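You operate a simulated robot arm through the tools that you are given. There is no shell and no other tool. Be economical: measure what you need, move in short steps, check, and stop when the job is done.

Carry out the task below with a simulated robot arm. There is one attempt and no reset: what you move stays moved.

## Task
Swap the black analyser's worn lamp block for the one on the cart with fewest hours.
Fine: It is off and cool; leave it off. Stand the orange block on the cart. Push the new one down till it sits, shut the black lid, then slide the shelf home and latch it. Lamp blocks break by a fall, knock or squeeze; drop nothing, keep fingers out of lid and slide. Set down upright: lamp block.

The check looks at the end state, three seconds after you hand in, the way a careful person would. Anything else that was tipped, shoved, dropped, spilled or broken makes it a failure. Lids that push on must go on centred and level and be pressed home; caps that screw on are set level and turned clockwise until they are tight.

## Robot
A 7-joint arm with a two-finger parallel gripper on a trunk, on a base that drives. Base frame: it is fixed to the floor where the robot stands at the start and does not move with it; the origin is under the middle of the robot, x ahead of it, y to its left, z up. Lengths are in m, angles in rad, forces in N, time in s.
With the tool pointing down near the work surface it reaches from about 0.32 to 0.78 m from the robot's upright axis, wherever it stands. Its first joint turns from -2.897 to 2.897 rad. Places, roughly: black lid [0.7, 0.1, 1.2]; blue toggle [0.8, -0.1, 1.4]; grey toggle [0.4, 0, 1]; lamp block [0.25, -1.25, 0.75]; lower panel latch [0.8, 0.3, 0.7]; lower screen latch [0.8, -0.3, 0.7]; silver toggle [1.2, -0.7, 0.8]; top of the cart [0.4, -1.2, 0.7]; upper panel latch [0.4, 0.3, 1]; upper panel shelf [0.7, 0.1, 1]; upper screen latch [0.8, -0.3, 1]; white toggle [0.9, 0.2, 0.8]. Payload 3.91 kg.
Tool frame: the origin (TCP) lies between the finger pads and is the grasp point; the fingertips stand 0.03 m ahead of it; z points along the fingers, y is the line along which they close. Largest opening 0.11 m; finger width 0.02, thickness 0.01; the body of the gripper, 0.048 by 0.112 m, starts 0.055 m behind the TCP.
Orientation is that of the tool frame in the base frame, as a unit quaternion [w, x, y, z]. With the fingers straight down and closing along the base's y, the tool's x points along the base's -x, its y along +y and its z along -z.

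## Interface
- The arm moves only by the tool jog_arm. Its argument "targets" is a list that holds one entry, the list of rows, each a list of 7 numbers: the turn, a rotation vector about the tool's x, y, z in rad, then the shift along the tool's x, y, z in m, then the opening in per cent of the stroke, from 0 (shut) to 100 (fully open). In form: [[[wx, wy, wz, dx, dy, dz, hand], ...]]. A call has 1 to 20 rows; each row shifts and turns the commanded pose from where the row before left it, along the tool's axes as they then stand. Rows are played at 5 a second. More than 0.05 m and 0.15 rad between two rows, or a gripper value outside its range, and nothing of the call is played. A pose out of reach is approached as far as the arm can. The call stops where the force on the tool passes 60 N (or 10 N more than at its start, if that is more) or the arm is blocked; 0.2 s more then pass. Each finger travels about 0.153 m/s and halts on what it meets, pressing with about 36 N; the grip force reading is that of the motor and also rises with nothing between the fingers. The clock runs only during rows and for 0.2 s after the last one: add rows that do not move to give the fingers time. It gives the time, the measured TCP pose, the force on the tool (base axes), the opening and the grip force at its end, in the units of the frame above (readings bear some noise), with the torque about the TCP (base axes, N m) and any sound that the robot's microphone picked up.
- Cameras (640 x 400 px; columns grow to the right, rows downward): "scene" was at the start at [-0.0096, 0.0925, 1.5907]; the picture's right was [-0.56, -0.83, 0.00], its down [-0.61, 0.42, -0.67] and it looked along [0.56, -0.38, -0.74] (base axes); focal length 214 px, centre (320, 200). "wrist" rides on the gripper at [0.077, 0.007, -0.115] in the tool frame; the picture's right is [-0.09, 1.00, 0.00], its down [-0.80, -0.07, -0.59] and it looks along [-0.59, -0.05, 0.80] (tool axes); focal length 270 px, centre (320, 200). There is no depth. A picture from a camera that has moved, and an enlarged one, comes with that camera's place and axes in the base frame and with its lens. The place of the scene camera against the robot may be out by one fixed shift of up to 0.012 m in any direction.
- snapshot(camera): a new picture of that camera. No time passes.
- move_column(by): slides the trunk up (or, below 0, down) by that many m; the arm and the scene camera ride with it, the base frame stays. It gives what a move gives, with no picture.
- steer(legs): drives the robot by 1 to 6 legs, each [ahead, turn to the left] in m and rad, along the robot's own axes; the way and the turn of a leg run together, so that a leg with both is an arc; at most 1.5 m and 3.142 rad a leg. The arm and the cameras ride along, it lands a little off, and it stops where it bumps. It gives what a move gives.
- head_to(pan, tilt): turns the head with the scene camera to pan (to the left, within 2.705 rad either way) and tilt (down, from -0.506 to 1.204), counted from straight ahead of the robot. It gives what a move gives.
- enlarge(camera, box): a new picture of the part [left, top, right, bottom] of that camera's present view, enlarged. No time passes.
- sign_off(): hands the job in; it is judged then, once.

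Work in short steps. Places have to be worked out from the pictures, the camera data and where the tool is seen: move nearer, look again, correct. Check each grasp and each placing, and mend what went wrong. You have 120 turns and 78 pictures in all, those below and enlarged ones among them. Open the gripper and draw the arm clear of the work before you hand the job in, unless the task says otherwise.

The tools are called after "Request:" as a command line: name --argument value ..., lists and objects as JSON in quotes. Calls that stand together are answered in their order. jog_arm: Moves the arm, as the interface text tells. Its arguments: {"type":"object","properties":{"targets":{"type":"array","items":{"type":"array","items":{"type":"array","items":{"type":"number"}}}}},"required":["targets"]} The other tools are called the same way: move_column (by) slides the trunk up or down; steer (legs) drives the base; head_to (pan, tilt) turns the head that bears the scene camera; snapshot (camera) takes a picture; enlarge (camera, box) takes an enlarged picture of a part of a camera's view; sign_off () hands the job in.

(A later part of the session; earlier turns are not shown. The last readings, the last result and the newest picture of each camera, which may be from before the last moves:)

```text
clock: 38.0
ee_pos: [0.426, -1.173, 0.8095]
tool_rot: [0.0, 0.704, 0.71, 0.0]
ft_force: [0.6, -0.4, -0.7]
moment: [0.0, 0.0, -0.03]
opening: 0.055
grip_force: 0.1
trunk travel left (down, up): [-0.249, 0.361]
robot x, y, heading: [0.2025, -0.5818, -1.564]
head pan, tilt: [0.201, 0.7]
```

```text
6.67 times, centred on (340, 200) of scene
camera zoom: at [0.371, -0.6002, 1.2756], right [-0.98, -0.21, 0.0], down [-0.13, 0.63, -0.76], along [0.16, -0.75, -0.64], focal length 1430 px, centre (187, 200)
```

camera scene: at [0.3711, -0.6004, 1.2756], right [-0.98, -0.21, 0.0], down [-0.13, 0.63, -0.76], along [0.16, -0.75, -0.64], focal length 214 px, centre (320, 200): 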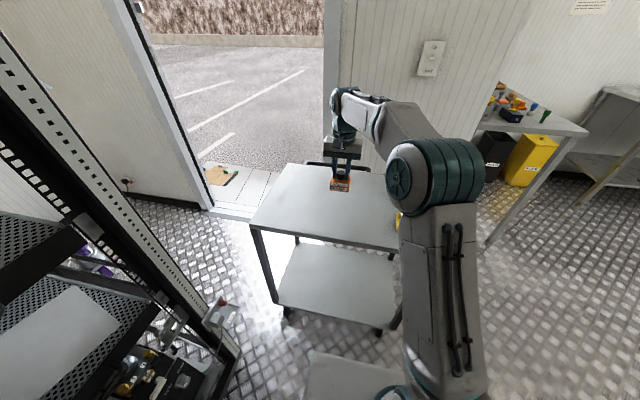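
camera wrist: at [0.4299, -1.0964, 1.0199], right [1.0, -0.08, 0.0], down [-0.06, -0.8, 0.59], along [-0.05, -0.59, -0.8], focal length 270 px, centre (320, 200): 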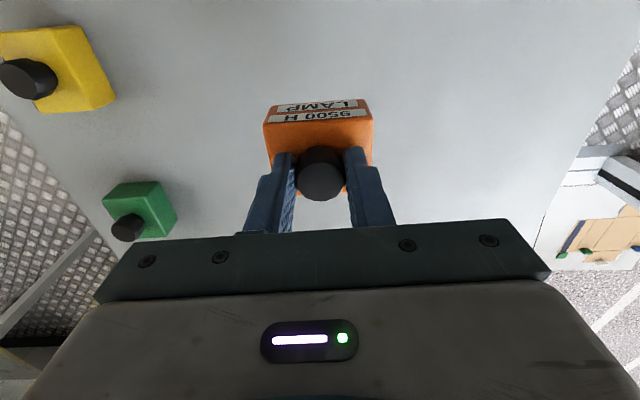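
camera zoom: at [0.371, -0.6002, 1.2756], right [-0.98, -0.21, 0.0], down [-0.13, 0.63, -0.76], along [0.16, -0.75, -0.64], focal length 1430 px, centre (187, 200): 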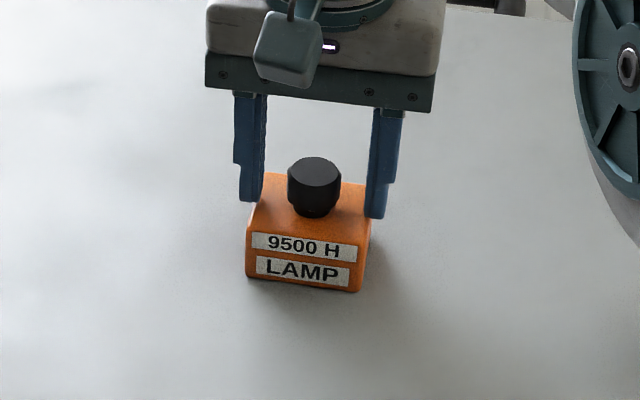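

The orange stands on the cart. I rise, retract, and then drive around to the cart's -x end, facing +x, where the labels face the robot.

Request:
jog_arm --targets '[[[0, 0, 0, 0, 0, -0.02, 50], [0, 0, 0, 0, 0, -0.04, 50], [0, 0, 0, 0, 0, -0.045, 50], [0, 0, 0, 0, 0, -0.045, 50], [0, 0, 0, 0.04, 0, 0, 50], [0, 0, 0, 0.045, -0.02, 0, 50], [0, 0, 0, 0.045, -0.02, 0, 50], [0, 0, 0, 0.04, -0.03, 0, 50], [0, 0, 0, 0, -0.045, 0, 50], [0, 0, 0, 0, -0.045, 0, 50], [0, 0, 0, 0, -0.045, 0, 50], [0, 0, 0, 0, -0.015, 0, 50], [0, 0, 0, 0, 0, 0, 50]]]'

Request:
steer --legs '[[0, -1.575], [0.6, 0], [0, 1.571], [0.62, 0], [0, 1.571]]'

Request:
snapshot --camera "wrist"

Request:
snapshot --camera "scene"

```text
clock: 40.8
ee_pos: [0.2031, -1.0068, 0.961]
tool_rot: [0.0, 0.704, 0.71, 0.0]
ft_force: [0.5, 0.6, 0.2]
moment: [-0.01, 0.0, 0.01]
opening: 0.0551
grip_force: 0.0
trunk travel left (down, up): [-0.249, 0.361]
robot x, y, heading: [0.2041, -0.5818, -1.563]
head pan, tilt: [0.201, 0.7]
```

```text
clock: 58.7
ee_pos: [0.0349, -1.213, 0.9602]
tool_rot: [0.001, 0.0, 1.0, 0.0]
ft_force: [-0.4, -0.1, -0.4]
moment: [0.01, 0.0, 0.01]
opening: 0.055
grip_force: 0.1
trunk travel left (down, up): [-0.249, 0.361]
robot x, y, heading: [-0.3885, -1.2091, -0.006]
head pan, tilt: [0.201, 0.7]
```

```text
39 pictures are left
camera wrist: at [-0.0432, -1.2058, 1.0743], right [0.09, 1.0, 0.0], down [0.8, -0.07, 0.6], along [0.59, -0.05, -0.8], focal length 270 px, centre (320, 200)
```

wrist: 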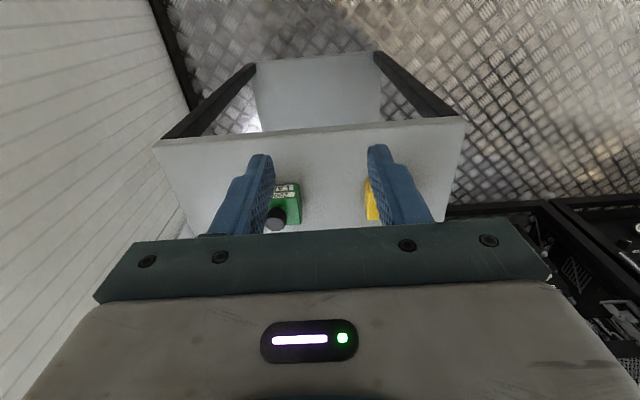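

```text
38 pictures are left
camera scene: at [-0.3805, -1.055, 1.2757], right [0.2, -0.98, 0.0], down [-0.63, -0.13, -0.76], along [0.75, 0.15, -0.64], focal length 214 px, centre (320, 200)
```

scene: 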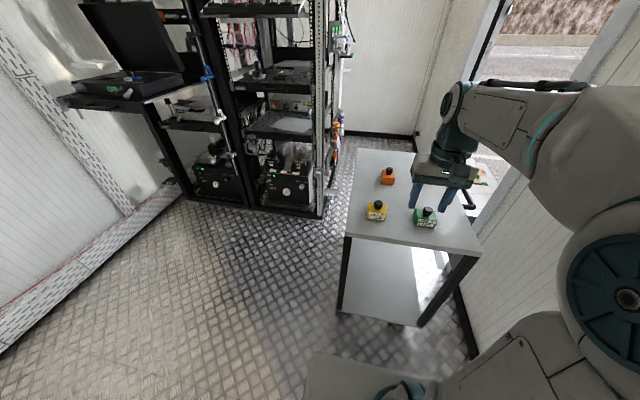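

Perfect view of the labels; enlarging.

Request:
enlarge --camera "scene" --box '[355, 160, 455, 240]'

Request:
enlarge --camera "scene" --box '[60, 0, 220, 110]'

```text
5.00 times, centred on (405, 200) of scene
camera zoom: at [-0.3805, -1.055, 1.2757], right [0.2, -0.98, 0.0], down [-0.63, -0.13, -0.76], along [0.75, 0.15, -0.64], focal length 1072 px, centre (-105, 200)
```

zoom: 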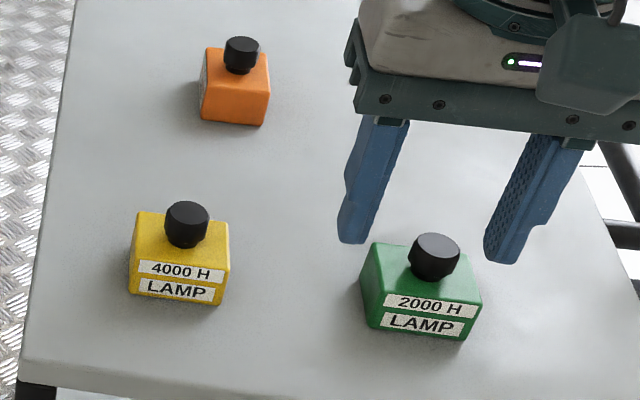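

```text
3.64 times, centred on (140, 55) of scene
camera zoom: at [-0.3805, -1.055, 1.2757], right [0.2, -0.98, 0.0], down [-0.63, -0.13, -0.76], along [0.75, 0.15, -0.64], focal length 780 px, centre (974, 727)
```

zoom: 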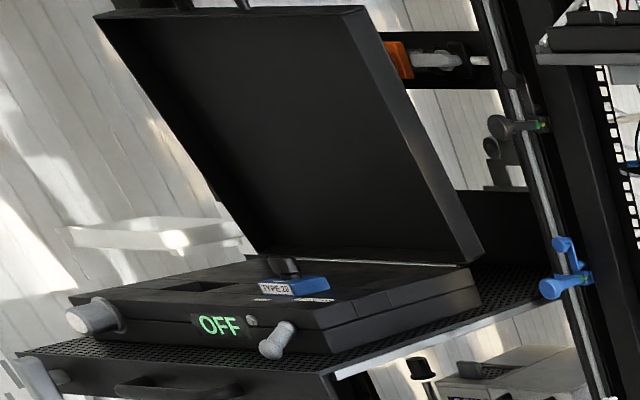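

Green has 2000 H vs yellow's 4000 H: green it is. I move above it, estimated (0.20, -1.295), and look with the wrist camera.

Request:
jog_arm --targets '[[[0, 0, 0, -0.035, -0.02, 0.0, 50], [0, 0, 0, -0.04, -0.02, 0, 50], [0, 0, 0, -0.04, -0.02, 0, 50], [0, 0, 0, -0.04, -0.02, 0.02, 50], [0, 0, 0, 0, 0, 0.04, 50], [0, 0, 0, 0, 0, 0.03, 50], [0, 0, 0, 0, 0, 0, 50]]]'

Request:
snapshot --camera "wrist"

```text
clock: 60.3
ee_pos: [0.1898, -1.2943, 0.8693]
tool_rot: [0.001, 0.001, 1.0, 0.0]
ft_force: [-1.1, 0.5, -0.3]
moment: [0.01, -0.02, 0.0]
opening: 0.0551
grip_force: 0.0
trunk travel left (down, up): [-0.249, 0.361]
robot x, y, heading: [-0.3876, -1.207, -0.004]
head pan, tilt: [0.201, 0.7]
```

```text
35 pictures are left
camera wrist: at [0.1118, -1.287, 0.9836], right [0.09, 1.0, 0.0], down [0.8, -0.07, 0.6], along [0.59, -0.05, -0.8], focal length 270 px, centre (320, 200)
```

wrist: 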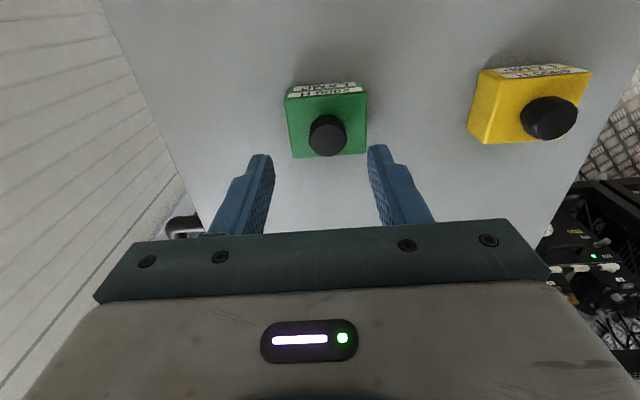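

Green's knob is at (0.194, -1.288), yaw aligned. I correct and descend to TCP ≈0.82.

Request:
jog_arm --targets '[[[0, 0, 0, -0.0045, 0.006, 0.0, 50], [0, 0, 0, 0, 0, 0.025, 50], [0, 0, 0, 0, 0, 0.024, 50], [0, 0, 0, 0, 0, 0, 50]]]'

Request:
enlarge --camera "wrist" --box '[200, 50, 440, 220]'

```text
clock: 61.3
ee_pos: [0.1944, -1.2868, 0.8194]
tool_rot: [0.0, 0.001, 1.0, 0.0]
ft_force: [0.0, -0.2, -0.4]
moment: [0.01, -0.03, -0.03]
opening: 0.0551
grip_force: 0.0
trunk travel left (down, up): [-0.249, 0.361]
robot x, y, heading: [-0.3887, -1.2095, 0.001]
head pan, tilt: [0.201, 0.7]
```

```text
2.35 times, centred on (320, 135) of wrist
camera zoom: at [0.1164, -1.2803, 0.935], right [0.09, 1.0, 0.0], down [0.8, -0.07, 0.6], along [0.59, -0.05, -0.8], focal length 636 px, centre (320, 353)
```

zoom: 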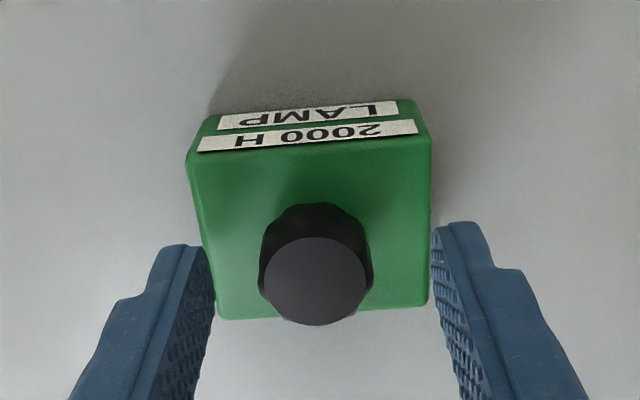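

Aligned. Descend 11 mm and close on the knob.

Request:
jog_arm --targets '[[[0, 0, 0, 0, -0.001, 0.006, 50], [0, 0, 0, 0, 0, 0.005, 50], [0, 0, 0, 0, 0, 0, 40], [0, 0, 0, 0, 0, 0, 30], [0, 0, 0, 0, 0, 0, 15], [0, 0, 0, 0, 0, 0, 15]]]'

Request:
enlarge --camera "wrist" --box '[200, 50, 440, 220]'

```text
clock: 62.7
ee_pos: [0.1951, -1.2882, 0.8105]
tool_rot: [0.0, 0.0, 1.0, 0.0]
ft_force: [-0.5, -0.2, -0.1]
moment: [0.02, 0.02, 0.0]
opening: 0.0276
grip_force: 35.9
trunk travel left (down, up): [-0.249, 0.361]
robot x, y, heading: [-0.3848, -1.2078, -0.005]
head pan, tilt: [0.201, 0.7]
```

```text
2.35 times, centred on (320, 135) of wrist
camera zoom: at [0.1165, -1.2815, 0.9245], right [0.09, 1.0, 0.0], down [0.8, -0.07, 0.6], along [0.59, -0.05, -0.8], focal length 636 px, centre (320, 353)
```

zoom: 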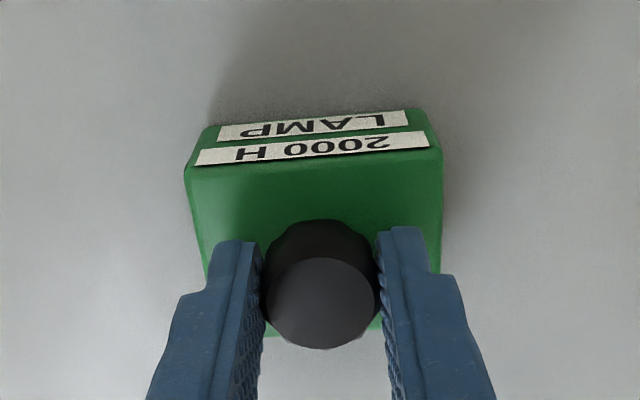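

Gripped (27.6 mm). Lift straight up, retract, and raise the trunk.

Request:
jog_arm --targets '[[[0, 0, 0, 0, 0, -0.01, 15], [0, 0, 0, 0, 0, -0.03, 15], [0, 0, 0, 0, 0, -0.04, 15], [0, 0, 0, 0, 0, -0.04, 15], [0, 0, 0, 0, 0, -0.035, 15], [0, 0, 0, 0.04, 0.02, 0, 15], [0, 0, 0, 0.04, 0.02, 0, 15], [0, 0, 0, 0.04, 0.02, 0, 15], [0, 0, 0, 0.04, 0.02, 0, 15], [0, 0, 0, 0, 0, 0, 15]]]'

Request:
move_column --by 0.36

Request:
snapshot --camera "scene"

Request:
snapshot --camera "wrist"

```text
clock: 64.9
ee_pos: [0.0345, -1.2075, 0.964]
tool_rot: [0.002, 0.002, 1.0, 0.001]
ft_force: [-0.5, -0.2, -0.8]
moment: [-0.02, 0.02, 0.0]
opening: 0.0275
grip_force: 36.2
trunk travel left (down, up): [-0.249, 0.361]
robot x, y, heading: [-0.3891, -1.2098, -0.01]
head pan, tilt: [0.201, 0.7]
```

```text
clock: 68.4
ee_pos: [0.0342, -1.2075, 1.3257]
tool_rot: [0.0, 0.001, 1.0, 0.0]
ft_force: [-1.0, 0.4, -0.8]
moment: [0.0, 0.02, 0.0]
opening: 0.0276
grip_force: 35.3
trunk travel left (down, up): [-0.609, 0.001]
robot x, y, heading: [-0.39, -1.2095, -0.005]
head pan, tilt: [0.201, 0.7]
```

```text
32 pictures are left
camera scene: at [-0.3804, -1.055, 1.6356], right [0.2, -0.98, 0.0], down [-0.63, -0.13, -0.76], along [0.75, 0.15, -0.64], focal length 214 px, centre (320, 200)
```

scene: 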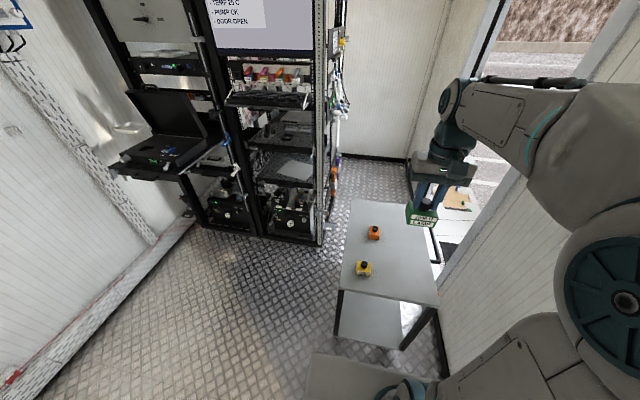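

```text
31 pictures are left
camera wrist: at [-0.0441, -1.2006, 1.4394], right [0.09, 1.0, 0.0], down [0.8, -0.07, 0.6], along [0.59, -0.05, -0.8], focal length 270 px, centre (320, 200)
```

wrist: 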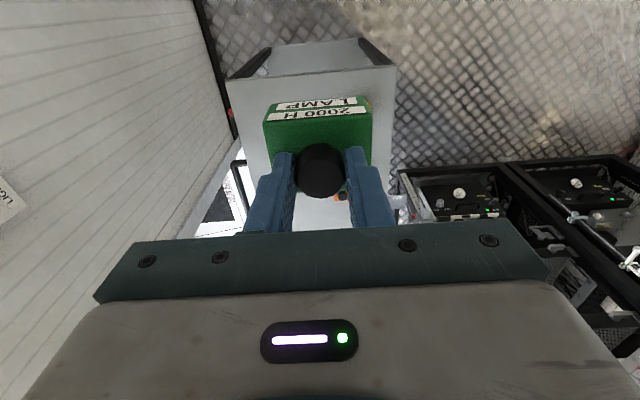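

Block held, path clear (left wall at y≈0.75). I back away from the cart and drive in two diagonals back to in front of the analyser.

Request:
steer --legs '[[-0.64, 0], [0, 1.305], [0.726, 0], [0, -0.7], [0.885, 0], [0, -0.6]]'

Request:
head_to --pan 0.2 --tilt 0.85

Request:
snapshot --camera "scene"

```text
clock: 86.5
ee_pos: [0.3338, -0.0169, 1.3255]
tool_rot: [0.0, 0.002, 1.0, 0.0]
ft_force: [0.3, -0.1, -0.2]
moment: [-0.02, 0.02, -0.01]
opening: 0.028
grip_force: 36.1
trunk travel left (down, up): [-0.609, 0.001]
robot x, y, heading: [-0.0916, -0.0159, 0.002]
head pan, tilt: [0.201, 0.7]
```

```text
clock: 87.2
ee_pos: [0.3343, -0.0165, 1.3248]
tool_rot: [0.001, 0.002, 1.0, 0.001]
ft_force: [0.9, -0.1, -1.4]
moment: [-0.02, 0.0, -0.01]
opening: 0.0276
grip_force: 36.4
trunk travel left (down, up): [-0.609, 0.001]
robot x, y, heading: [-0.0863, -0.0162, -0.0]
head pan, tilt: [0.201, 0.85]
```

```text
30 pictures are left
camera scene: at [-0.0876, 0.1339, 1.6235], right [0.2, -0.98, 0.0], down [-0.74, -0.15, -0.66], along [0.65, 0.13, -0.75], focal length 214 px, centre (320, 200)
```

scene: 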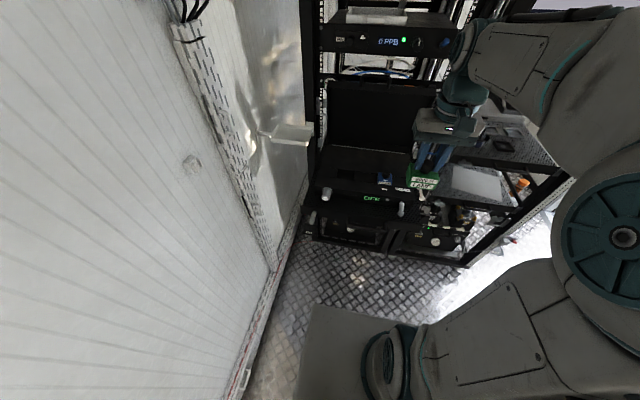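

I advance to the original standing place and carry the block to above the slot at z≈1.24.

Request:
steer --legs '[[0.09, 0]]'

Request:
jog_arm --targets '[[[0, 0, 0, -0.01, 0.035, 0.0, 15], [0, 0, 0, -0.02, 0.04, 0, 15], [0, 0, 0, -0.03, 0.035, 0, 15], [0, 0, 0, -0.03, 0.035, 0, 15], [0, 0, 0, -0.03, 0.035, 0, 15], [0, 0, 0, 0, 0, 0.04, 15], [0, 0, 0, 0, 0, 0.04, 15], [0, 0, 0, 0, 0, 0, 15]]]'

Request:
snapshot --camera "wrist"

```text
clock: 88.2
ee_pos: [0.4252, -0.0175, 1.3235]
tool_rot: [0.0, 0.0, 1.0, 0.001]
ft_force: [0.8, -0.3, -1.2]
moment: [-0.02, 0.05, -0.01]
opening: 0.0278
grip_force: 35.6
trunk travel left (down, up): [-0.609, 0.001]
robot x, y, heading: [0.0016, -0.0168, -0.004]
head pan, tilt: [0.201, 0.85]
```

```text
clock: 90.0
ee_pos: [0.5454, 0.1624, 1.2458]
tool_rot: [0.001, 0.001, 1.0, -0.001]
ft_force: [0.0, -0.9, -1.3]
moment: [-0.01, -0.01, 0.01]
opening: 0.0276
grip_force: 36.3
trunk travel left (down, up): [-0.609, 0.001]
robot x, y, heading: [0.004, -0.0186, -0.0]
head pan, tilt: [0.201, 0.85]
```

```text
29 pictures are left
camera wrist: at [0.4663, 0.1694, 1.36], right [0.09, 1.0, 0.0], down [0.8, -0.07, 0.6], along [0.59, -0.05, -0.8], focal length 270 px, centre (320, 200)
```

wrist: 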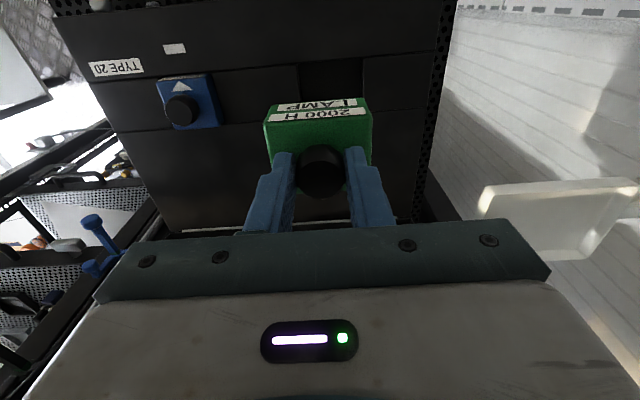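

The frame is consistent with the earlier view. I shift y +11.7 mm and lower to TCP 1.165 (block just above deck) and check alignment.

Request:
jog_arm --targets '[[[0, 0, 0, 0, 0.0117, 0.01, 15], [0, 0, 0, 0, 0, 0.03, 15], [0, 0, 0, 0, 0, 0.03, 15], [0, 0, 0, 0, 0, 0.01, 15], [0, 0, 0, 0, 0, 0, 15]]]'

Request:
enlarge --camera "wrist" --box '[200, 50, 440, 220]'

Request:
enlarge --camera "scene" --box '[310, 130, 400, 220]'

```text
clock: 91.2
ee_pos: [0.5446, 0.1732, 1.1637]
tool_rot: [0.0, 0.001, 1.0, 0.0]
ft_force: [0.3, 0.5, -1.0]
moment: [0.03, -0.01, 0.01]
opening: 0.0278
grip_force: 35.9
trunk travel left (down, up): [-0.609, 0.001]
robot x, y, heading: [0.0034, -0.0177, -0.0]
head pan, tilt: [0.201, 0.85]
```

```text
2.35 times, centred on (320, 135) of wrist
camera zoom: at [0.4664, 0.1809, 1.2791], right [0.09, 1.0, 0.0], down [0.8, -0.07, 0.59], along [0.59, -0.05, -0.8], focal length 636 px, centre (320, 353)
```

zoom: 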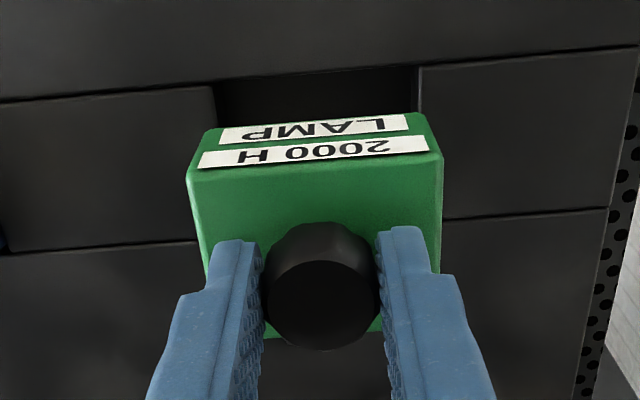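

```text
4.44 times, centred on (355, 175) of scene
camera zoom: at [0.0024, 0.1339, 1.6234], right [0.2, -0.98, 0.0], down [-0.74, -0.15, -0.66], along [0.65, 0.13, -0.75], focal length 953 px, centre (164, 311)
```

zoom: 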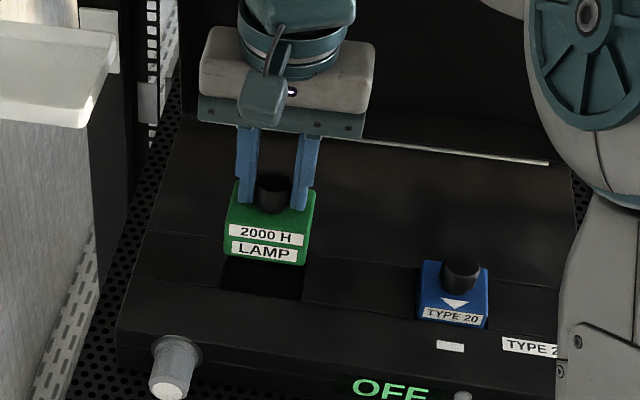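

Alignment with the slot matches the earlier seated reference within 1 mm. Lower into the slot gently to TCP ≈1.125.

Request:
jog_arm --targets '[[[0, 0, 0, 0, 0, 0.01, 15], [0, 0, 0, 0, 0, 0.008, 15], [0, 0, 0, 0, 0, 0.006, 15], [0, 0, 0, 0, 0, 0.005, 15], [0, 0, 0, 0, 0, 0.005, 15], [0, 0, 0, 0, 0, 0.005, 15], [0, 0, 0, 0, 0, 0, 15]]]'

Request:
enlarge --camera "scene" --box '[310, 130, 400, 220]'

```text
clock: 92.8
ee_pos: [0.5446, 0.1749, 1.1261]
tool_rot: [0.0, 0.001, 1.0, 0.0]
ft_force: [-0.7, -0.8, -1.2]
moment: [-0.02, 0.02, 0.03]
opening: 0.0275
grip_force: 36.2
trunk travel left (down, up): [-0.609, 0.001]
robot x, y, heading: [-0.0017, -0.0209, -0.002]
head pan, tilt: [0.201, 0.85]
```

```text
4.44 times, centred on (355, 175) of scene
camera zoom: at [0.0024, 0.1339, 1.6234], right [0.2, -0.98, 0.0], down [-0.74, -0.15, -0.66], along [0.65, 0.13, -0.75], focal length 953 px, centre (164, 311)
```

zoom: 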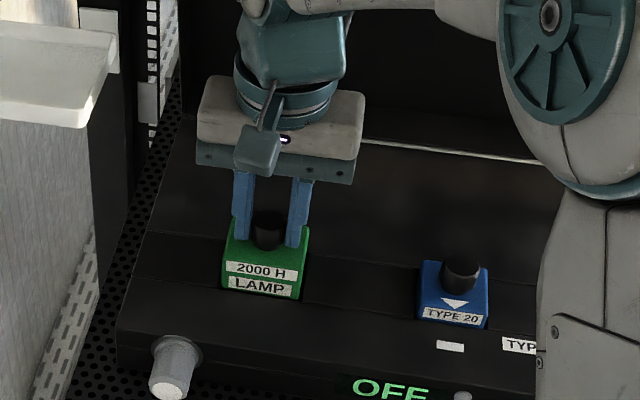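

Entering cleanly with no force. Continue down to the seat.

Request:
jog_arm --targets '[[[0, 0, 0, 0, 0, 0.005, 15], [0, 0, 0, 0, 0, 0.005, 15], [0, 0, 0, 0, 0, 0.004, 15], [0, 0, 0, 0, 0, 0.003, 15], [0, 0, 0, 0, 0, 0, 15]]]'

```text
clock: 94.0
ee_pos: [0.5438, 0.1745, 1.1091]
tool_rot: [0.001, 0.0, 1.0, 0.0]
ft_force: [-3.1, 0.0, 8.1]
moment: [-0.35, 0.89, -0.05]
opening: 0.0277
grip_force: 36.1
trunk travel left (down, up): [-0.609, 0.001]
robot x, y, heading: [-0.0004, -0.0206, -0.003]
head pan, tilt: [0.201, 0.85]
```

Light resistance begins at 1.109. Push on a few mm and watch for seating.

Request:
jog_arm --targets '[[[0, 0, 0, 0, 0, 0.002, 15], [0, 0, 0, 0, 0, 0.002, 15], [0, 0, 0, 0, 0, 0.002, 15], [0, 0, 0, 0, 0, 0, 15]]]'

Request:
enlarge --camera "wrist" --box '[200, 50, 440, 220]'

```text
clock: 95.0
ee_pos: [0.5445, 0.1747, 1.1049]
tool_rot: [0.003, 0.001, 1.0, 0.001]
ft_force: [1.8, 1.7, 28.8]
moment: [-0.42, -0.2, 0.02]
opening: 0.028
grip_force: 36.2
trunk travel left (down, up): [-0.609, 0.001]
robot x, y, heading: [0.0024, -0.0191, -0.0]
head pan, tilt: [0.201, 0.85]
```

```text
2.35 times, centred on (320, 135) of wrist
camera zoom: at [0.4647, 0.1811, 1.2192], right [0.09, 1.0, 0.0], down [0.8, -0.07, 0.6], along [0.6, -0.05, -0.8], focal length 636 px, centre (320, 353)
```

zoom: 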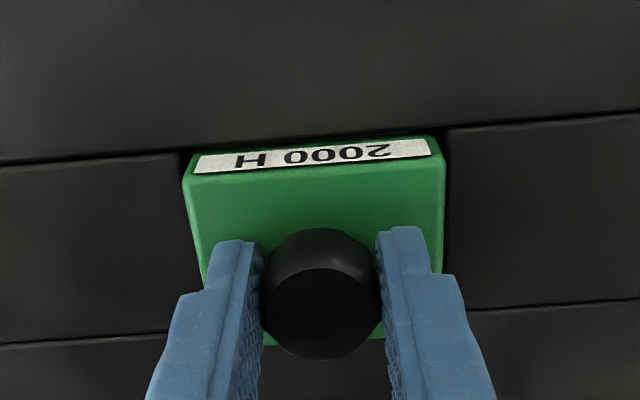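

Matches the orange's seated view. One more firm press to confirm it doesn't go further.

Request:
jog_arm --targets '[[[0, 0, 0, 0, 0, 0.0015, 15], [0, 0, 0, 0, 0, 0.0015, 15], [0, 0, 0, 0, 0, 0, 15]]]'

```text
clock: 95.8
ee_pos: [0.5432, 0.1754, 1.104]
tool_rot: [0.004, 0.0, 1.0, 0.001]
ft_force: [3.4, 3.3, 45.6]
moment: [-0.2, 0.62, -0.09]
opening: 0.0279
grip_force: 35.8
trunk travel left (down, up): [-0.609, 0.001]
robot x, y, heading: [0.0031, -0.0193, 0.0]
head pan, tilt: [0.201, 0.85]
```

Seated solid (46 N, no motion). Unload, open, rise and view.

Request:
jog_arm --targets '[[[0, 0, 0, 0, 0, -0.003, 15], [0, 0, 0, 0, 0, -0.003, 15], [0, 0, 0, 0, 0, 0, 25], [0, 0, 0, 0, 0, 0, 35], [0, 0, 0, 0, 0, 0, 50], [0, 0, 0, 0, 0, 0, 50]]]'

Request:
jog_arm --targets '[[[0, 0, 0, 0, 0, -0.02, 50], [0, 0, 0, 0, 0, -0.04, 50], [0, 0, 0, 0, 0, -0.045, 50], [0, 0, 0, 0, 0, -0.045, 50], [0, 0, 0, 0.04, -0.02, 0, 50], [0, 0, 0, 0.045, -0.02, 0, 50], [0, 0, 0, 0.045, -0.02, 0, 50], [0, 0, 0, 0, 0, 0, 50]]]'

Request:
head_to --pan 0.2 --tilt 0.6

Request:
snapshot --camera "scene"

Request:
snapshot --camera "wrist"

```text
clock: 97.2
ee_pos: [0.5451, 0.174, 1.1056]
tool_rot: [0.0, 0.001, 1.0, 0.0]
ft_force: [-0.6, -0.6, 0.4]
moment: [0.01, 0.01, 0.03]
opening: 0.0552
grip_force: 0.0
trunk travel left (down, up): [-0.609, 0.001]
robot x, y, heading: [-0.0012, -0.0192, -0.006]
head pan, tilt: [0.201, 0.85]
```

```text
clock: 99.0
ee_pos: [0.4145, 0.114, 1.2563]
tool_rot: [0.0, 0.001, 1.0, 0.0]
ft_force: [0.3, 0.5, -0.2]
moment: [0.0, 0.02, -0.01]
opening: 0.0551
grip_force: 0.1
trunk travel left (down, up): [-0.609, 0.001]
robot x, y, heading: [-0.002, -0.0224, 0.002]
head pan, tilt: [0.201, 0.85]
```

```text
clock: 99.8
ee_pos: [0.4147, 0.1137, 1.2571]
tool_rot: [0.0, 0.0, 1.0, 0.0]
ft_force: [-0.3, -0.1, -0.2]
moment: [0.04, -0.02, 0.01]
opening: 0.055
grip_force: 0.0
trunk travel left (down, up): [-0.609, 0.001]
robot x, y, heading: [-0.002, -0.0166, -0.0]
head pan, tilt: [0.201, 0.6]
```

```text
24 pictures are left
camera scene: at [0.0123, 0.1358, 1.6442], right [0.2, -0.98, 0.0], down [-0.55, -0.11, -0.82], along [0.81, 0.16, -0.57], focal length 214 px, centre (320, 200)
```

scene: 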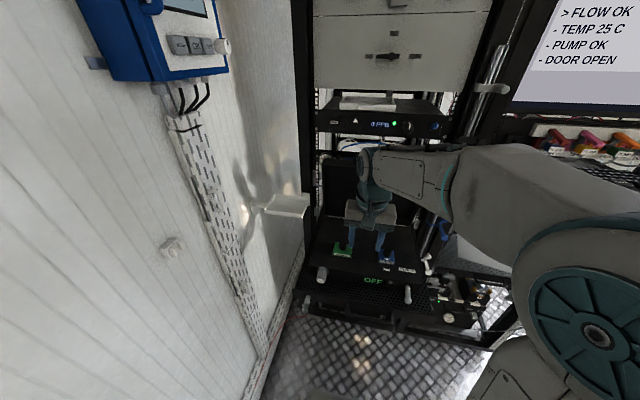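

```text
23 pictures are left
camera wrist: at [0.3358, 0.1209, 1.3706], right [0.09, 1.0, 0.0], down [0.8, -0.07, 0.59], along [0.59, -0.05, -0.8], focal length 270 px, centre (320, 200)
```

wrist: 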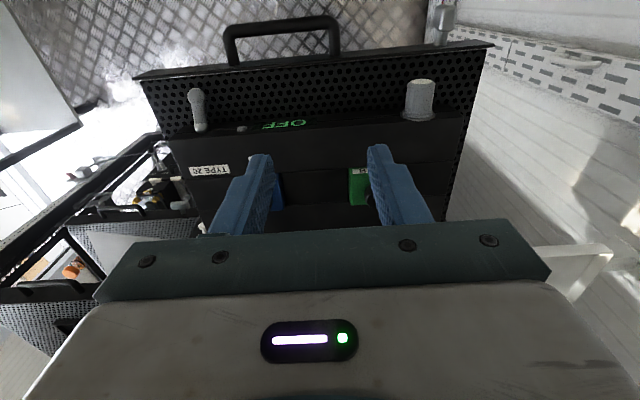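

The green block is seated. Now the lid: I swing the arm right to get a clear view of it.

Request:
jog_arm --targets '[[[0, 0, 0, 0.01, -0.045, -0.01, 30], [0, 0, 0, 0.01, -0.045, -0.01, 10], [0, 0, 0, 0.01, -0.045, -0.01, 0], [0, 0, 0, 0, -0.045, -0.01, 0], [0, 0, 0, 0, -0.045, -0.01, 0], [0, 0, 0, 0, -0.045, 0, 0], [0, 0, 0, 0, 0, 0, 0]]]'

Request:
enlarge --camera "scene" --box '[280, 120, 460, 320]'

```text
clock: 101.4
ee_pos: [0.383, -0.1561, 1.3057]
tool_rot: [-0.001, 0.002, 1.0, 0.0]
ft_force: [0.9, 0.0, 0.3]
moment: [-0.02, 0.0, 0.02]
opening: 0.0
grip_force: 35.3
trunk travel left (down, up): [-0.609, 0.001]
robot x, y, heading: [0.0006, -0.0228, -0.002]
head pan, tilt: [0.201, 0.6]
```

```text
2.00 times, centred on (370, 220) of scene
camera zoom: at [0.012, 0.1361, 1.6443], right [0.2, -0.98, 0.0], down [-0.55, -0.11, -0.83], along [0.81, 0.16, -0.56], focal length 429 px, centre (220, 160)
```

zoom: 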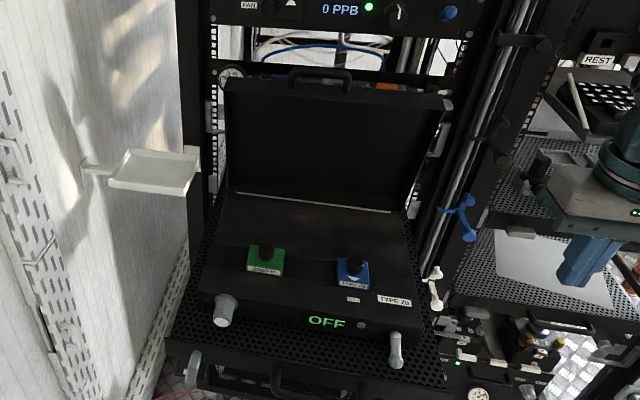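

The open lid stands near-vertical: hinge ≈(0.73, y −0.1…0.25, 1.07), top edge ≈(0.70, z 1.33) with a handle bar at about (0.70, 0.10, 1.36). I'll cage that handle with a tilted hand and lower the lid along its arc. First I yaw the hand 90° at a safe place.

Request:
jog_arm --targets '[[[0, 0, -0.13, -0.02, 0.03, -0.01, 0], [0, 0, 0, -0.02, 0.03, -0.01, 0], [0, 0, 0, -0.02, 0.03, -0.01, 0], [0, 0, -0.144, 0, 0, 0, 20], [0, 0, -0.144, 0, 0, 0, 30], [0, 0, -0.144, 0, 0, 0, 40], [0, 0, -0.144, 0, 0, 0, 40], [0, 0, -0.144, 0, 0, 0, 40], [0, 0, -0.144, 0, 0, 0, 40], [0, 0, -0.144, 0, 0, 0, 40], [0, 0, -0.144, 0, 0, 0, 40], [0, 0, -0.144, 0, 0, 0, 40], [0, 0, -0.144, 0, 0, 0, 40], [0, 0, 0, 0, 0, 0, 40]]]'

```text
clock: 104.4
ee_pos: [0.4354, -0.0613, 1.3362]
tool_rot: [0.001, -0.706, 0.708, 0.0]
ft_force: [0.5, 0.5, -0.5]
moment: [0.0, -0.05, 0.01]
opening: 0.0438
grip_force: 0.1
trunk travel left (down, up): [-0.609, 0.001]
robot x, y, heading: [-0.0008, -0.0204, -0.008]
head pan, tilt: [0.201, 0.6]
```

Yaw done as planned. Now I move to y≈0.10 and tilt the hand 45° forward.

Request:
jog_arm --targets '[[[0, 0, 0, -0.04, -0.015, -0.01, 40], [0, 0, 0, -0.04, -0.015, -0.01, 40], [0, 0, 0, -0.04, -0.015, -0.01, 40], [0, 0, 0, -0.04, -0.015, 0, 40], [0.131, 0, 0, 0, 0, 0, 40], [0.131, 0, 0, 0, 0, 0, 40], [0.131, 0, 0, 0, 0, 0, 40], [0.131, 0, 0, 0, 0, 0, 40], [0.131, 0, 0, 0, 0, 0, 40], [0.131, 0, 0, 0, 0, 0, 40], [0, 0, 0, 0, 0, 0, 40]]]'

Request:
snapshot --camera "wrist"

Request:
enlarge --camera "scene" --box '[280, 100, 460, 220]'

```text
clock: 106.8
ee_pos: [0.4957, 0.0992, 1.3653]
tool_rot: [0.271, -0.652, 0.654, -0.272]
ft_force: [0.4, 0.7, 1.6]
moment: [0.04, -0.04, -0.01]
opening: 0.0442
grip_force: 0.1
trunk travel left (down, up): [-0.609, 0.001]
robot x, y, heading: [0.001, -0.0169, -0.004]
head pan, tilt: [0.201, 0.6]
```

```text
21 pictures are left
camera wrist: at [0.4088, 0.0221, 1.4418], right [-0.7, 0.09, -0.71], down [-0.37, 0.8, 0.47], along [0.61, 0.59, -0.53], focal length 270 px, centre (320, 200)
```

wrist: 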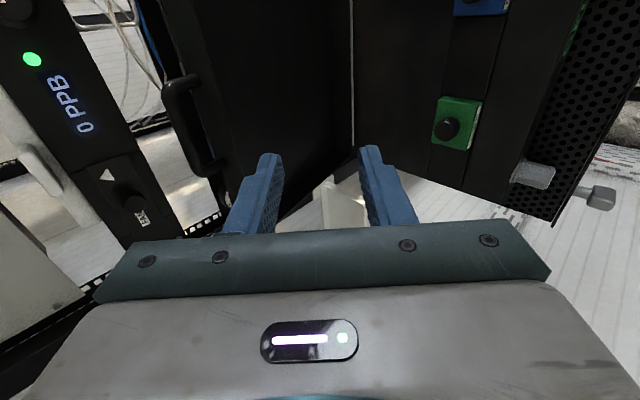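

```text
3.33 times, centred on (370, 160) of scene
camera zoom: at [0.0125, 0.1358, 1.6443], right [0.2, -0.98, 0.0], down [-0.55, -0.11, -0.82], along [0.81, 0.16, -0.57], focal length 715 px, centre (153, 333)
```

zoom: 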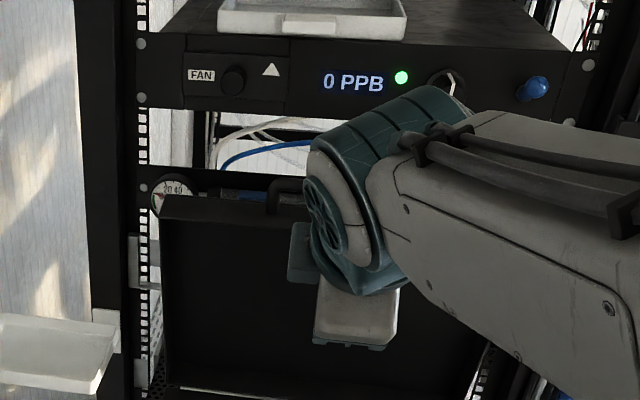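

Triangulating the handle bar: centre ≈(0.67, 0.107, 1.367), running y 0.066–0.152. I zoom in on it for its shape.

Request:
enlarge --camera "wrist" --box '[120, 40, 360, 200]'

```text
2.50 times, centred on (240, 120) of wrist
camera zoom: at [0.4088, 0.0221, 1.4418], right [-0.7, 0.09, -0.71], down [-0.37, 0.8, 0.47], along [0.61, 0.59, -0.53], focal length 676 px, centre (520, 400)
```

zoom: 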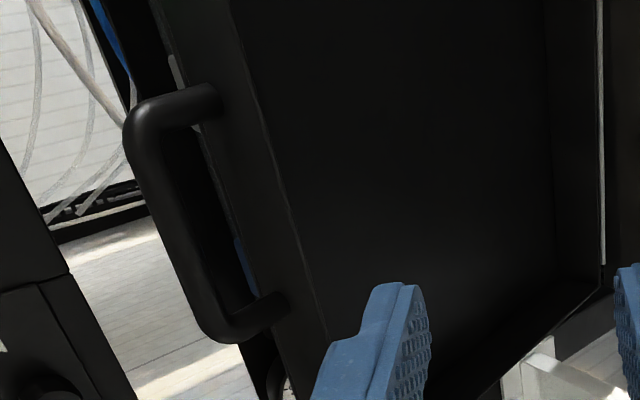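

The handle is a round tube standing ~35 mm proud. Plan: cage the bar with fingers at 45°, lower along the arc at fixed tilt. I back the base 0.12 m for room, then move to a pre-approach pose.

Request:
steer --legs '[[-0.12, 0]]'

Request:
jog_arm --targets '[[[0, 0, 0, -0.001, -0.034, 0.022, 40], [0, 0, 0, -0.001, -0.034, 0.022, 40], [0, 0, 0, -0.001, -0.035, 0.023, 40], [0, 0, 0, -0.002, -0.035, 0.023, 40], [0, 0, 0, -0.002, -0.035, 0.023, 40], [0, 0, 0, -0.001, -0.035, 0.023, 40], [0, 0, 0, 0, 0, 0, 40]]]'

Request:
snapshot --camera "wrist"

```text
clock: 108.1
ee_pos: [0.3753, 0.0972, 1.3655]
tool_rot: [0.272, -0.651, 0.654, -0.272]
ft_force: [0.2, -0.7, 0.0]
moment: [0.0, 0.03, 0.0]
opening: 0.0441
grip_force: 0.0
trunk travel left (down, up): [-0.609, 0.001]
robot x, y, heading: [-0.1196, -0.0152, -0.0]
head pan, tilt: [0.201, 0.6]
```

```text
clock: 109.7
ee_pos: [0.6175, 0.1064, 1.4196]
tool_rot: [0.271, -0.652, 0.654, -0.272]
ft_force: [0.6, -0.6, 0.4]
moment: [0.0, 0.02, -0.01]
opening: 0.0442
grip_force: 0.1
trunk travel left (down, up): [-0.609, 0.001]
robot x, y, heading: [-0.1184, -0.0198, 0.0]
head pan, tilt: [0.201, 0.6]
```

```text
18 pictures are left
camera wrist: at [0.5305, 0.0294, 1.4946], right [-0.7, 0.09, -0.71], down [-0.37, 0.8, 0.47], along [0.61, 0.59, -0.53], focal length 270 px, centre (320, 200)
```

wrist: 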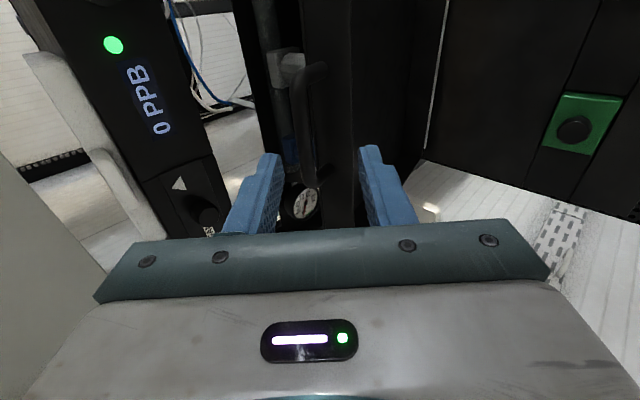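

Improved triangulation: bar ≈(0.70, 0.115, 1.357). I approach along the tool axis part-way and recheck.

Request:
jog_arm --targets '[[[0, 0, 0, -0.008, -0.015, 0, 40], [0, 0, 0, 0, 0, 0.025, 40], [0, 0, 0, 0, 0, 0.025, 40], [0, 0, 0, 0, 0, 0, 40]]]'

Request:
snapshot --camera "wrist"

```text
clock: 110.7
ee_pos: [0.6644, 0.1131, 1.3936]
tool_rot: [0.271, -0.652, 0.654, -0.271]
ft_force: [-0.6, 0.2, -0.2]
moment: [-0.02, 0.0, 0.0]
opening: 0.044
grip_force: 0.0
trunk travel left (down, up): [-0.609, 0.001]
robot x, y, heading: [-0.119, -0.019, -0.001]
head pan, tilt: [0.201, 0.6]
```

```text
17 pictures are left
camera wrist: at [0.5769, 0.0371, 1.4696], right [-0.7, 0.09, -0.71], down [-0.37, 0.8, 0.47], along [0.61, 0.59, -0.53], focal length 270 px, centre (320, 200)
```

wrist: 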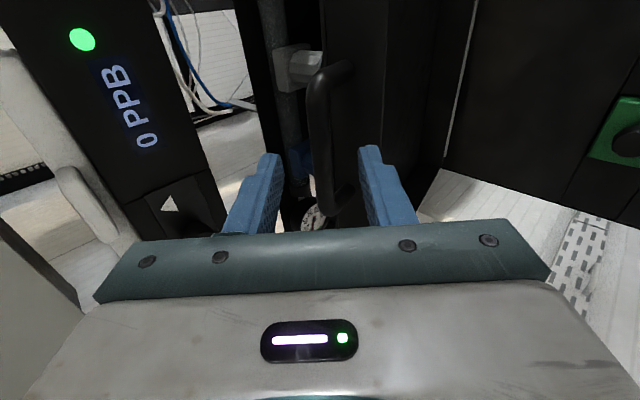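

The bar is centred between the fingers, ~53 mm ahead of the TCP. I narrow to 30 % and advance 35 mm so the fingers pass around it.

Request:
jog_arm --targets '[[[0, 0, 0, 0, 0, 0, 30], [0, 0, 0, 0, 0, 0.012, 30], [0, 0, 0, 0, 0, 0.012, 30], [0, 0, 0, 0, 0, 0.011, 30], [0, 0, 0, 0, 0, 0, 30]]]'

Request:
enlarge --camera "wrist" --box '[200, 60, 440, 230]'

```text
clock: 111.9
ee_pos: [0.6885, 0.113, 1.3691]
tool_rot: [0.271, -0.651, 0.654, -0.273]
ft_force: [-0.8, 0.5, 6.2]
moment: [0.01, -0.02, -0.02]
opening: 0.0309
grip_force: 0.1
trunk travel left (down, up): [-0.609, 0.001]
robot x, y, heading: [-0.1193, -0.0161, -0.002]
head pan, tilt: [0.201, 0.6]
```

```text
2.35 times, centred on (320, 145) of wrist
camera zoom: at [0.6015, 0.0369, 1.4451], right [-0.7, 0.09, -0.71], down [-0.37, 0.8, 0.47], along [0.61, 0.59, -0.53], focal length 636 px, centre (320, 329)
```

zoom: 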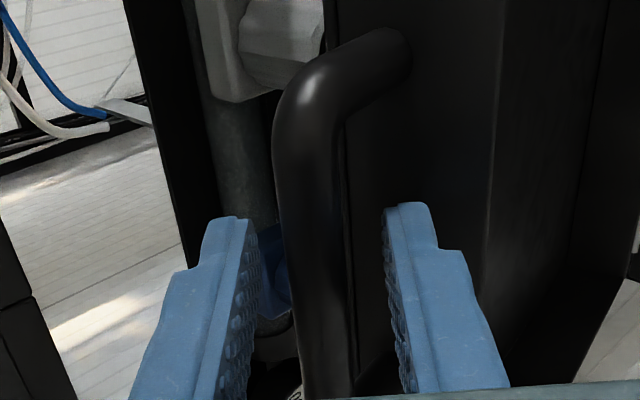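

The bar is caged between the fingers (light 6 N touch). I narrow to 22 % and begin pulling along the arc, two 5° steps.

Request:
jog_arm --targets '[[[0, 0, 0, 0, 0, -0.002, 22], [0, 0, 0, 0, 0, 0, 22], [0, 0, 0, 0, 0.0102, -0.0075, 22], [0, 0, 0, 0, 0.0102, -0.0075, 22], [0, 0, 0, 0, 0.0108, -0.0066, 22], [0, 0, 0, 0, 0.0108, -0.0066, 22], [0, 0, 0, 0, 0, 0, 22]]]'

Request:
snapshot --camera "wrist"

```text
clock: 113.5
ee_pos: [0.6393, 0.1138, 1.3576]
tool_rot: [0.271, -0.652, 0.655, -0.271]
ft_force: [0.2, 0.3, -0.2]
moment: [-0.02, 0.0, 0.0]
opening: 0.0245
grip_force: 0.4
trunk travel left (down, up): [-0.609, 0.001]
robot x, y, heading: [-0.1219, -0.0176, -0.001]
head pan, tilt: [0.201, 0.6]
```

```text
15 pictures are left
camera wrist: at [0.5509, 0.0374, 1.4351], right [-0.7, 0.09, -0.7], down [-0.37, 0.8, 0.47], along [0.61, 0.59, -0.53], focal length 270 px, centre (320, 200)
```

wrist: 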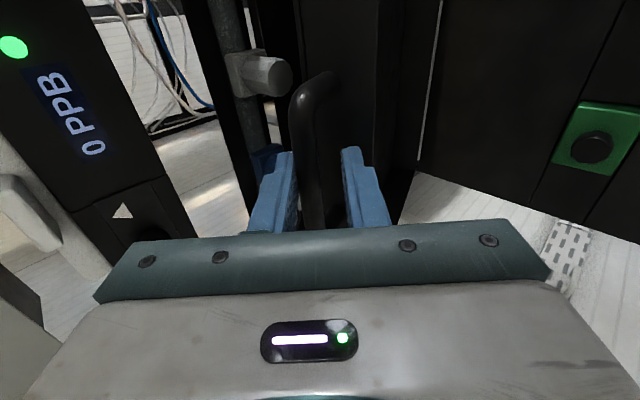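

The lid follows (bar still caged). Continue the arc another 20°.

Request:
jog_arm --targets '[[[0, 0, 0, 0, 0.0113, -0.0056, 22], [0, 0, 0, 0, 0.0113, -0.0056, 22], [0, 0, 0, 0, 0.0118, -0.0046, 22], [0, 0, 0, 0, 0.0118, -0.0046, 22], [0, 0, 0, 0, 0.0122, -0.0036, 22], [0, 0, 0, 0, 0.0122, -0.0036, 22], [0, 0, 0, 0, 0.0124, -0.0025, 22], [0, 0, 0, 0, 0.0124, -0.0025, 22], [0, 0, 0, 0, 0, 0, 22]]]'

Request:
snapshot --camera "wrist"

```text
clock: 115.5
ee_pos: [0.548, 0.113, 1.3149]
tool_rot: [0.271, -0.652, 0.654, -0.272]
ft_force: [0.6, 0.6, -0.7]
moment: [0.01, 0.01, -0.01]
opening: 0.0245
grip_force: 0.4
trunk travel left (down, up): [-0.609, 0.001]
robot x, y, heading: [-0.1212, -0.0185, 0.001]
head pan, tilt: [0.201, 0.6]
```

```text
14 pictures are left
camera wrist: at [0.4604, 0.0374, 1.3909], right [-0.7, 0.09, -0.71], down [-0.37, 0.8, 0.47], along [0.61, 0.59, -0.53], focal length 270 px, centre (320, 200)
```

wrist: 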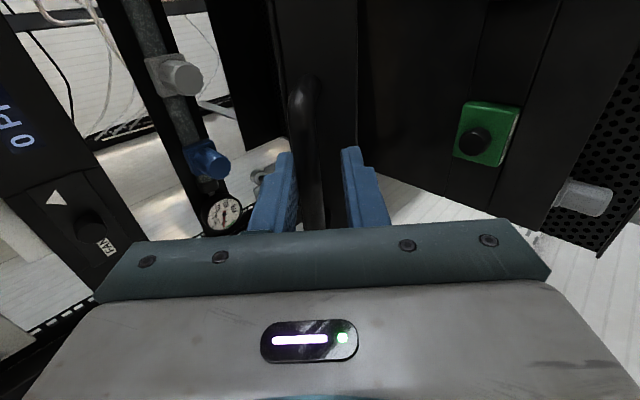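

Working smoothly with no force. Continue to about 151°.

Request:
jog_arm --targets '[[[0, 0, 0, 0, 0.0126, -0.0014, 22], [0, 0, 0, 0, 0.0126, -0.0014, 22], [0, 0, 0, 0, 0.0126, -0.0003, 22], [0, 0, 0, 0, 0.0126, -0.0003, 22], [0, 0, 0, 0, 0.0126, 0.0008, 22], [0, 0, 0, 0, 0.0126, 0.0008, 22], [0, 0, 0, 0, 0.0125, 0.0018, 22], [0, 0, 0, 0, 0.0125, 0.0018, 22], [0, 0, 0, 0, 0.0123, 0.003, 22], [0, 0, 0, 0, 0.0123, 0.003, 22], [0, 0, 0, 0, 0, 0, 22]]]'

Request:
snapshot --camera "wrist"

```text
clock: 117.9
ee_pos: [0.4651, 0.1143, 1.2208]
tool_rot: [0.271, -0.652, 0.654, -0.272]
ft_force: [0.6, -0.4, 0.0]
moment: [-0.03, -0.01, -0.01]
opening: 0.0243
grip_force: 0.1
trunk travel left (down, up): [-0.609, 0.001]
robot x, y, heading: [-0.1219, -0.0182, 0.001]
head pan, tilt: [0.201, 0.6]
```

```text
13 pictures are left
camera wrist: at [0.3774, 0.0369, 1.2967], right [-0.7, 0.09, -0.71], down [-0.37, 0.8, 0.47], along [0.61, 0.59, -0.53], focal length 270 px, centre (320, 200)
```

wrist: 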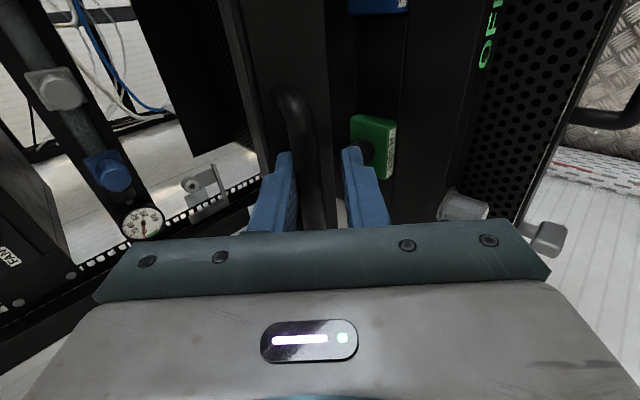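

Continue down to about 171° and watch the force.

Request:
jog_arm --targets '[[[0, 0, 0, 0, 0.012, 0.004, 22], [0, 0, 0, 0, 0.012, 0.004, 22], [0, 0, 0, 0, 0.0117, 0.005, 22], [0, 0, 0, 0, 0.0117, 0.005, 22], [0, 0, 0, 0, 0.0111, 0.006, 22], [0, 0, 0, 0, 0.0111, 0.006, 22], [0, 0, 0, 0, 0.0106, 0.007, 22], [0, 0, 0, 0, 0.0106, 0.007, 22], [0, 0, 0, 0, 0, 0, 22]]]'

Request:
snapshot --camera "wrist"

Request:
enlarge --camera "scene" --box '[260, 120, 460, 320]'

```text
clock: 119.9
ee_pos: [0.4322, 0.1146, 1.1243]
tool_rot: [0.271, -0.652, 0.654, -0.272]
ft_force: [-2.6, -0.1, -0.4]
moment: [0.03, 0.03, -0.03]
opening: 0.0233
grip_force: 0.1
trunk travel left (down, up): [-0.609, 0.001]
robot x, y, heading: [-0.1207, -0.018, -0.004]
head pan, tilt: [0.201, 0.6]
```

```text
12 pictures are left
camera wrist: at [0.3442, 0.0378, 1.2009], right [-0.7, 0.09, -0.71], down [-0.37, 0.8, 0.47], along [0.61, 0.59, -0.53], focal length 270 px, centre (320, 200)
```

wrist: 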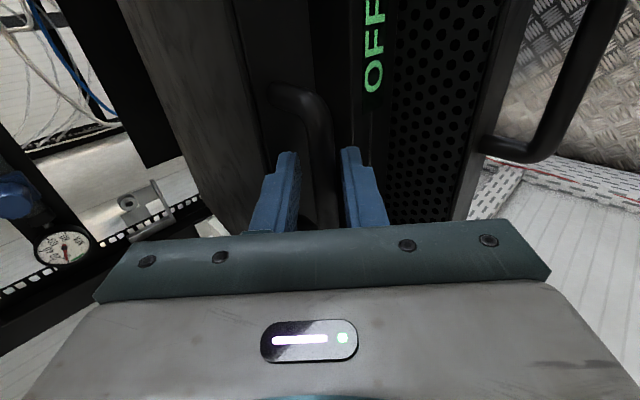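

```text
2.00 times, centred on (360, 220) of scene
camera zoom: at [-0.1086, 0.136, 1.6443], right [0.2, -0.98, 0.0], down [-0.55, -0.11, -0.83], along [0.81, 0.16, -0.56], focal length 429 px, centre (240, 160)
```

zoom: 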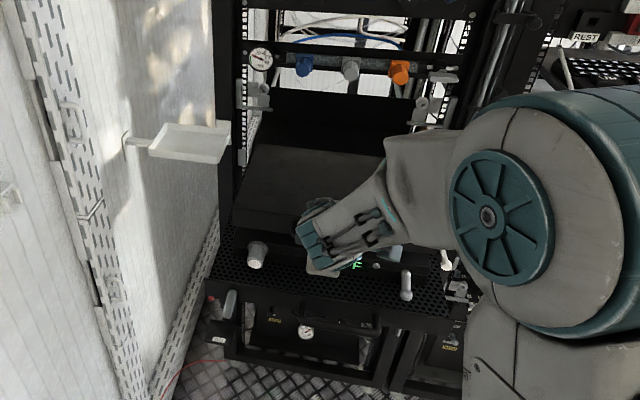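

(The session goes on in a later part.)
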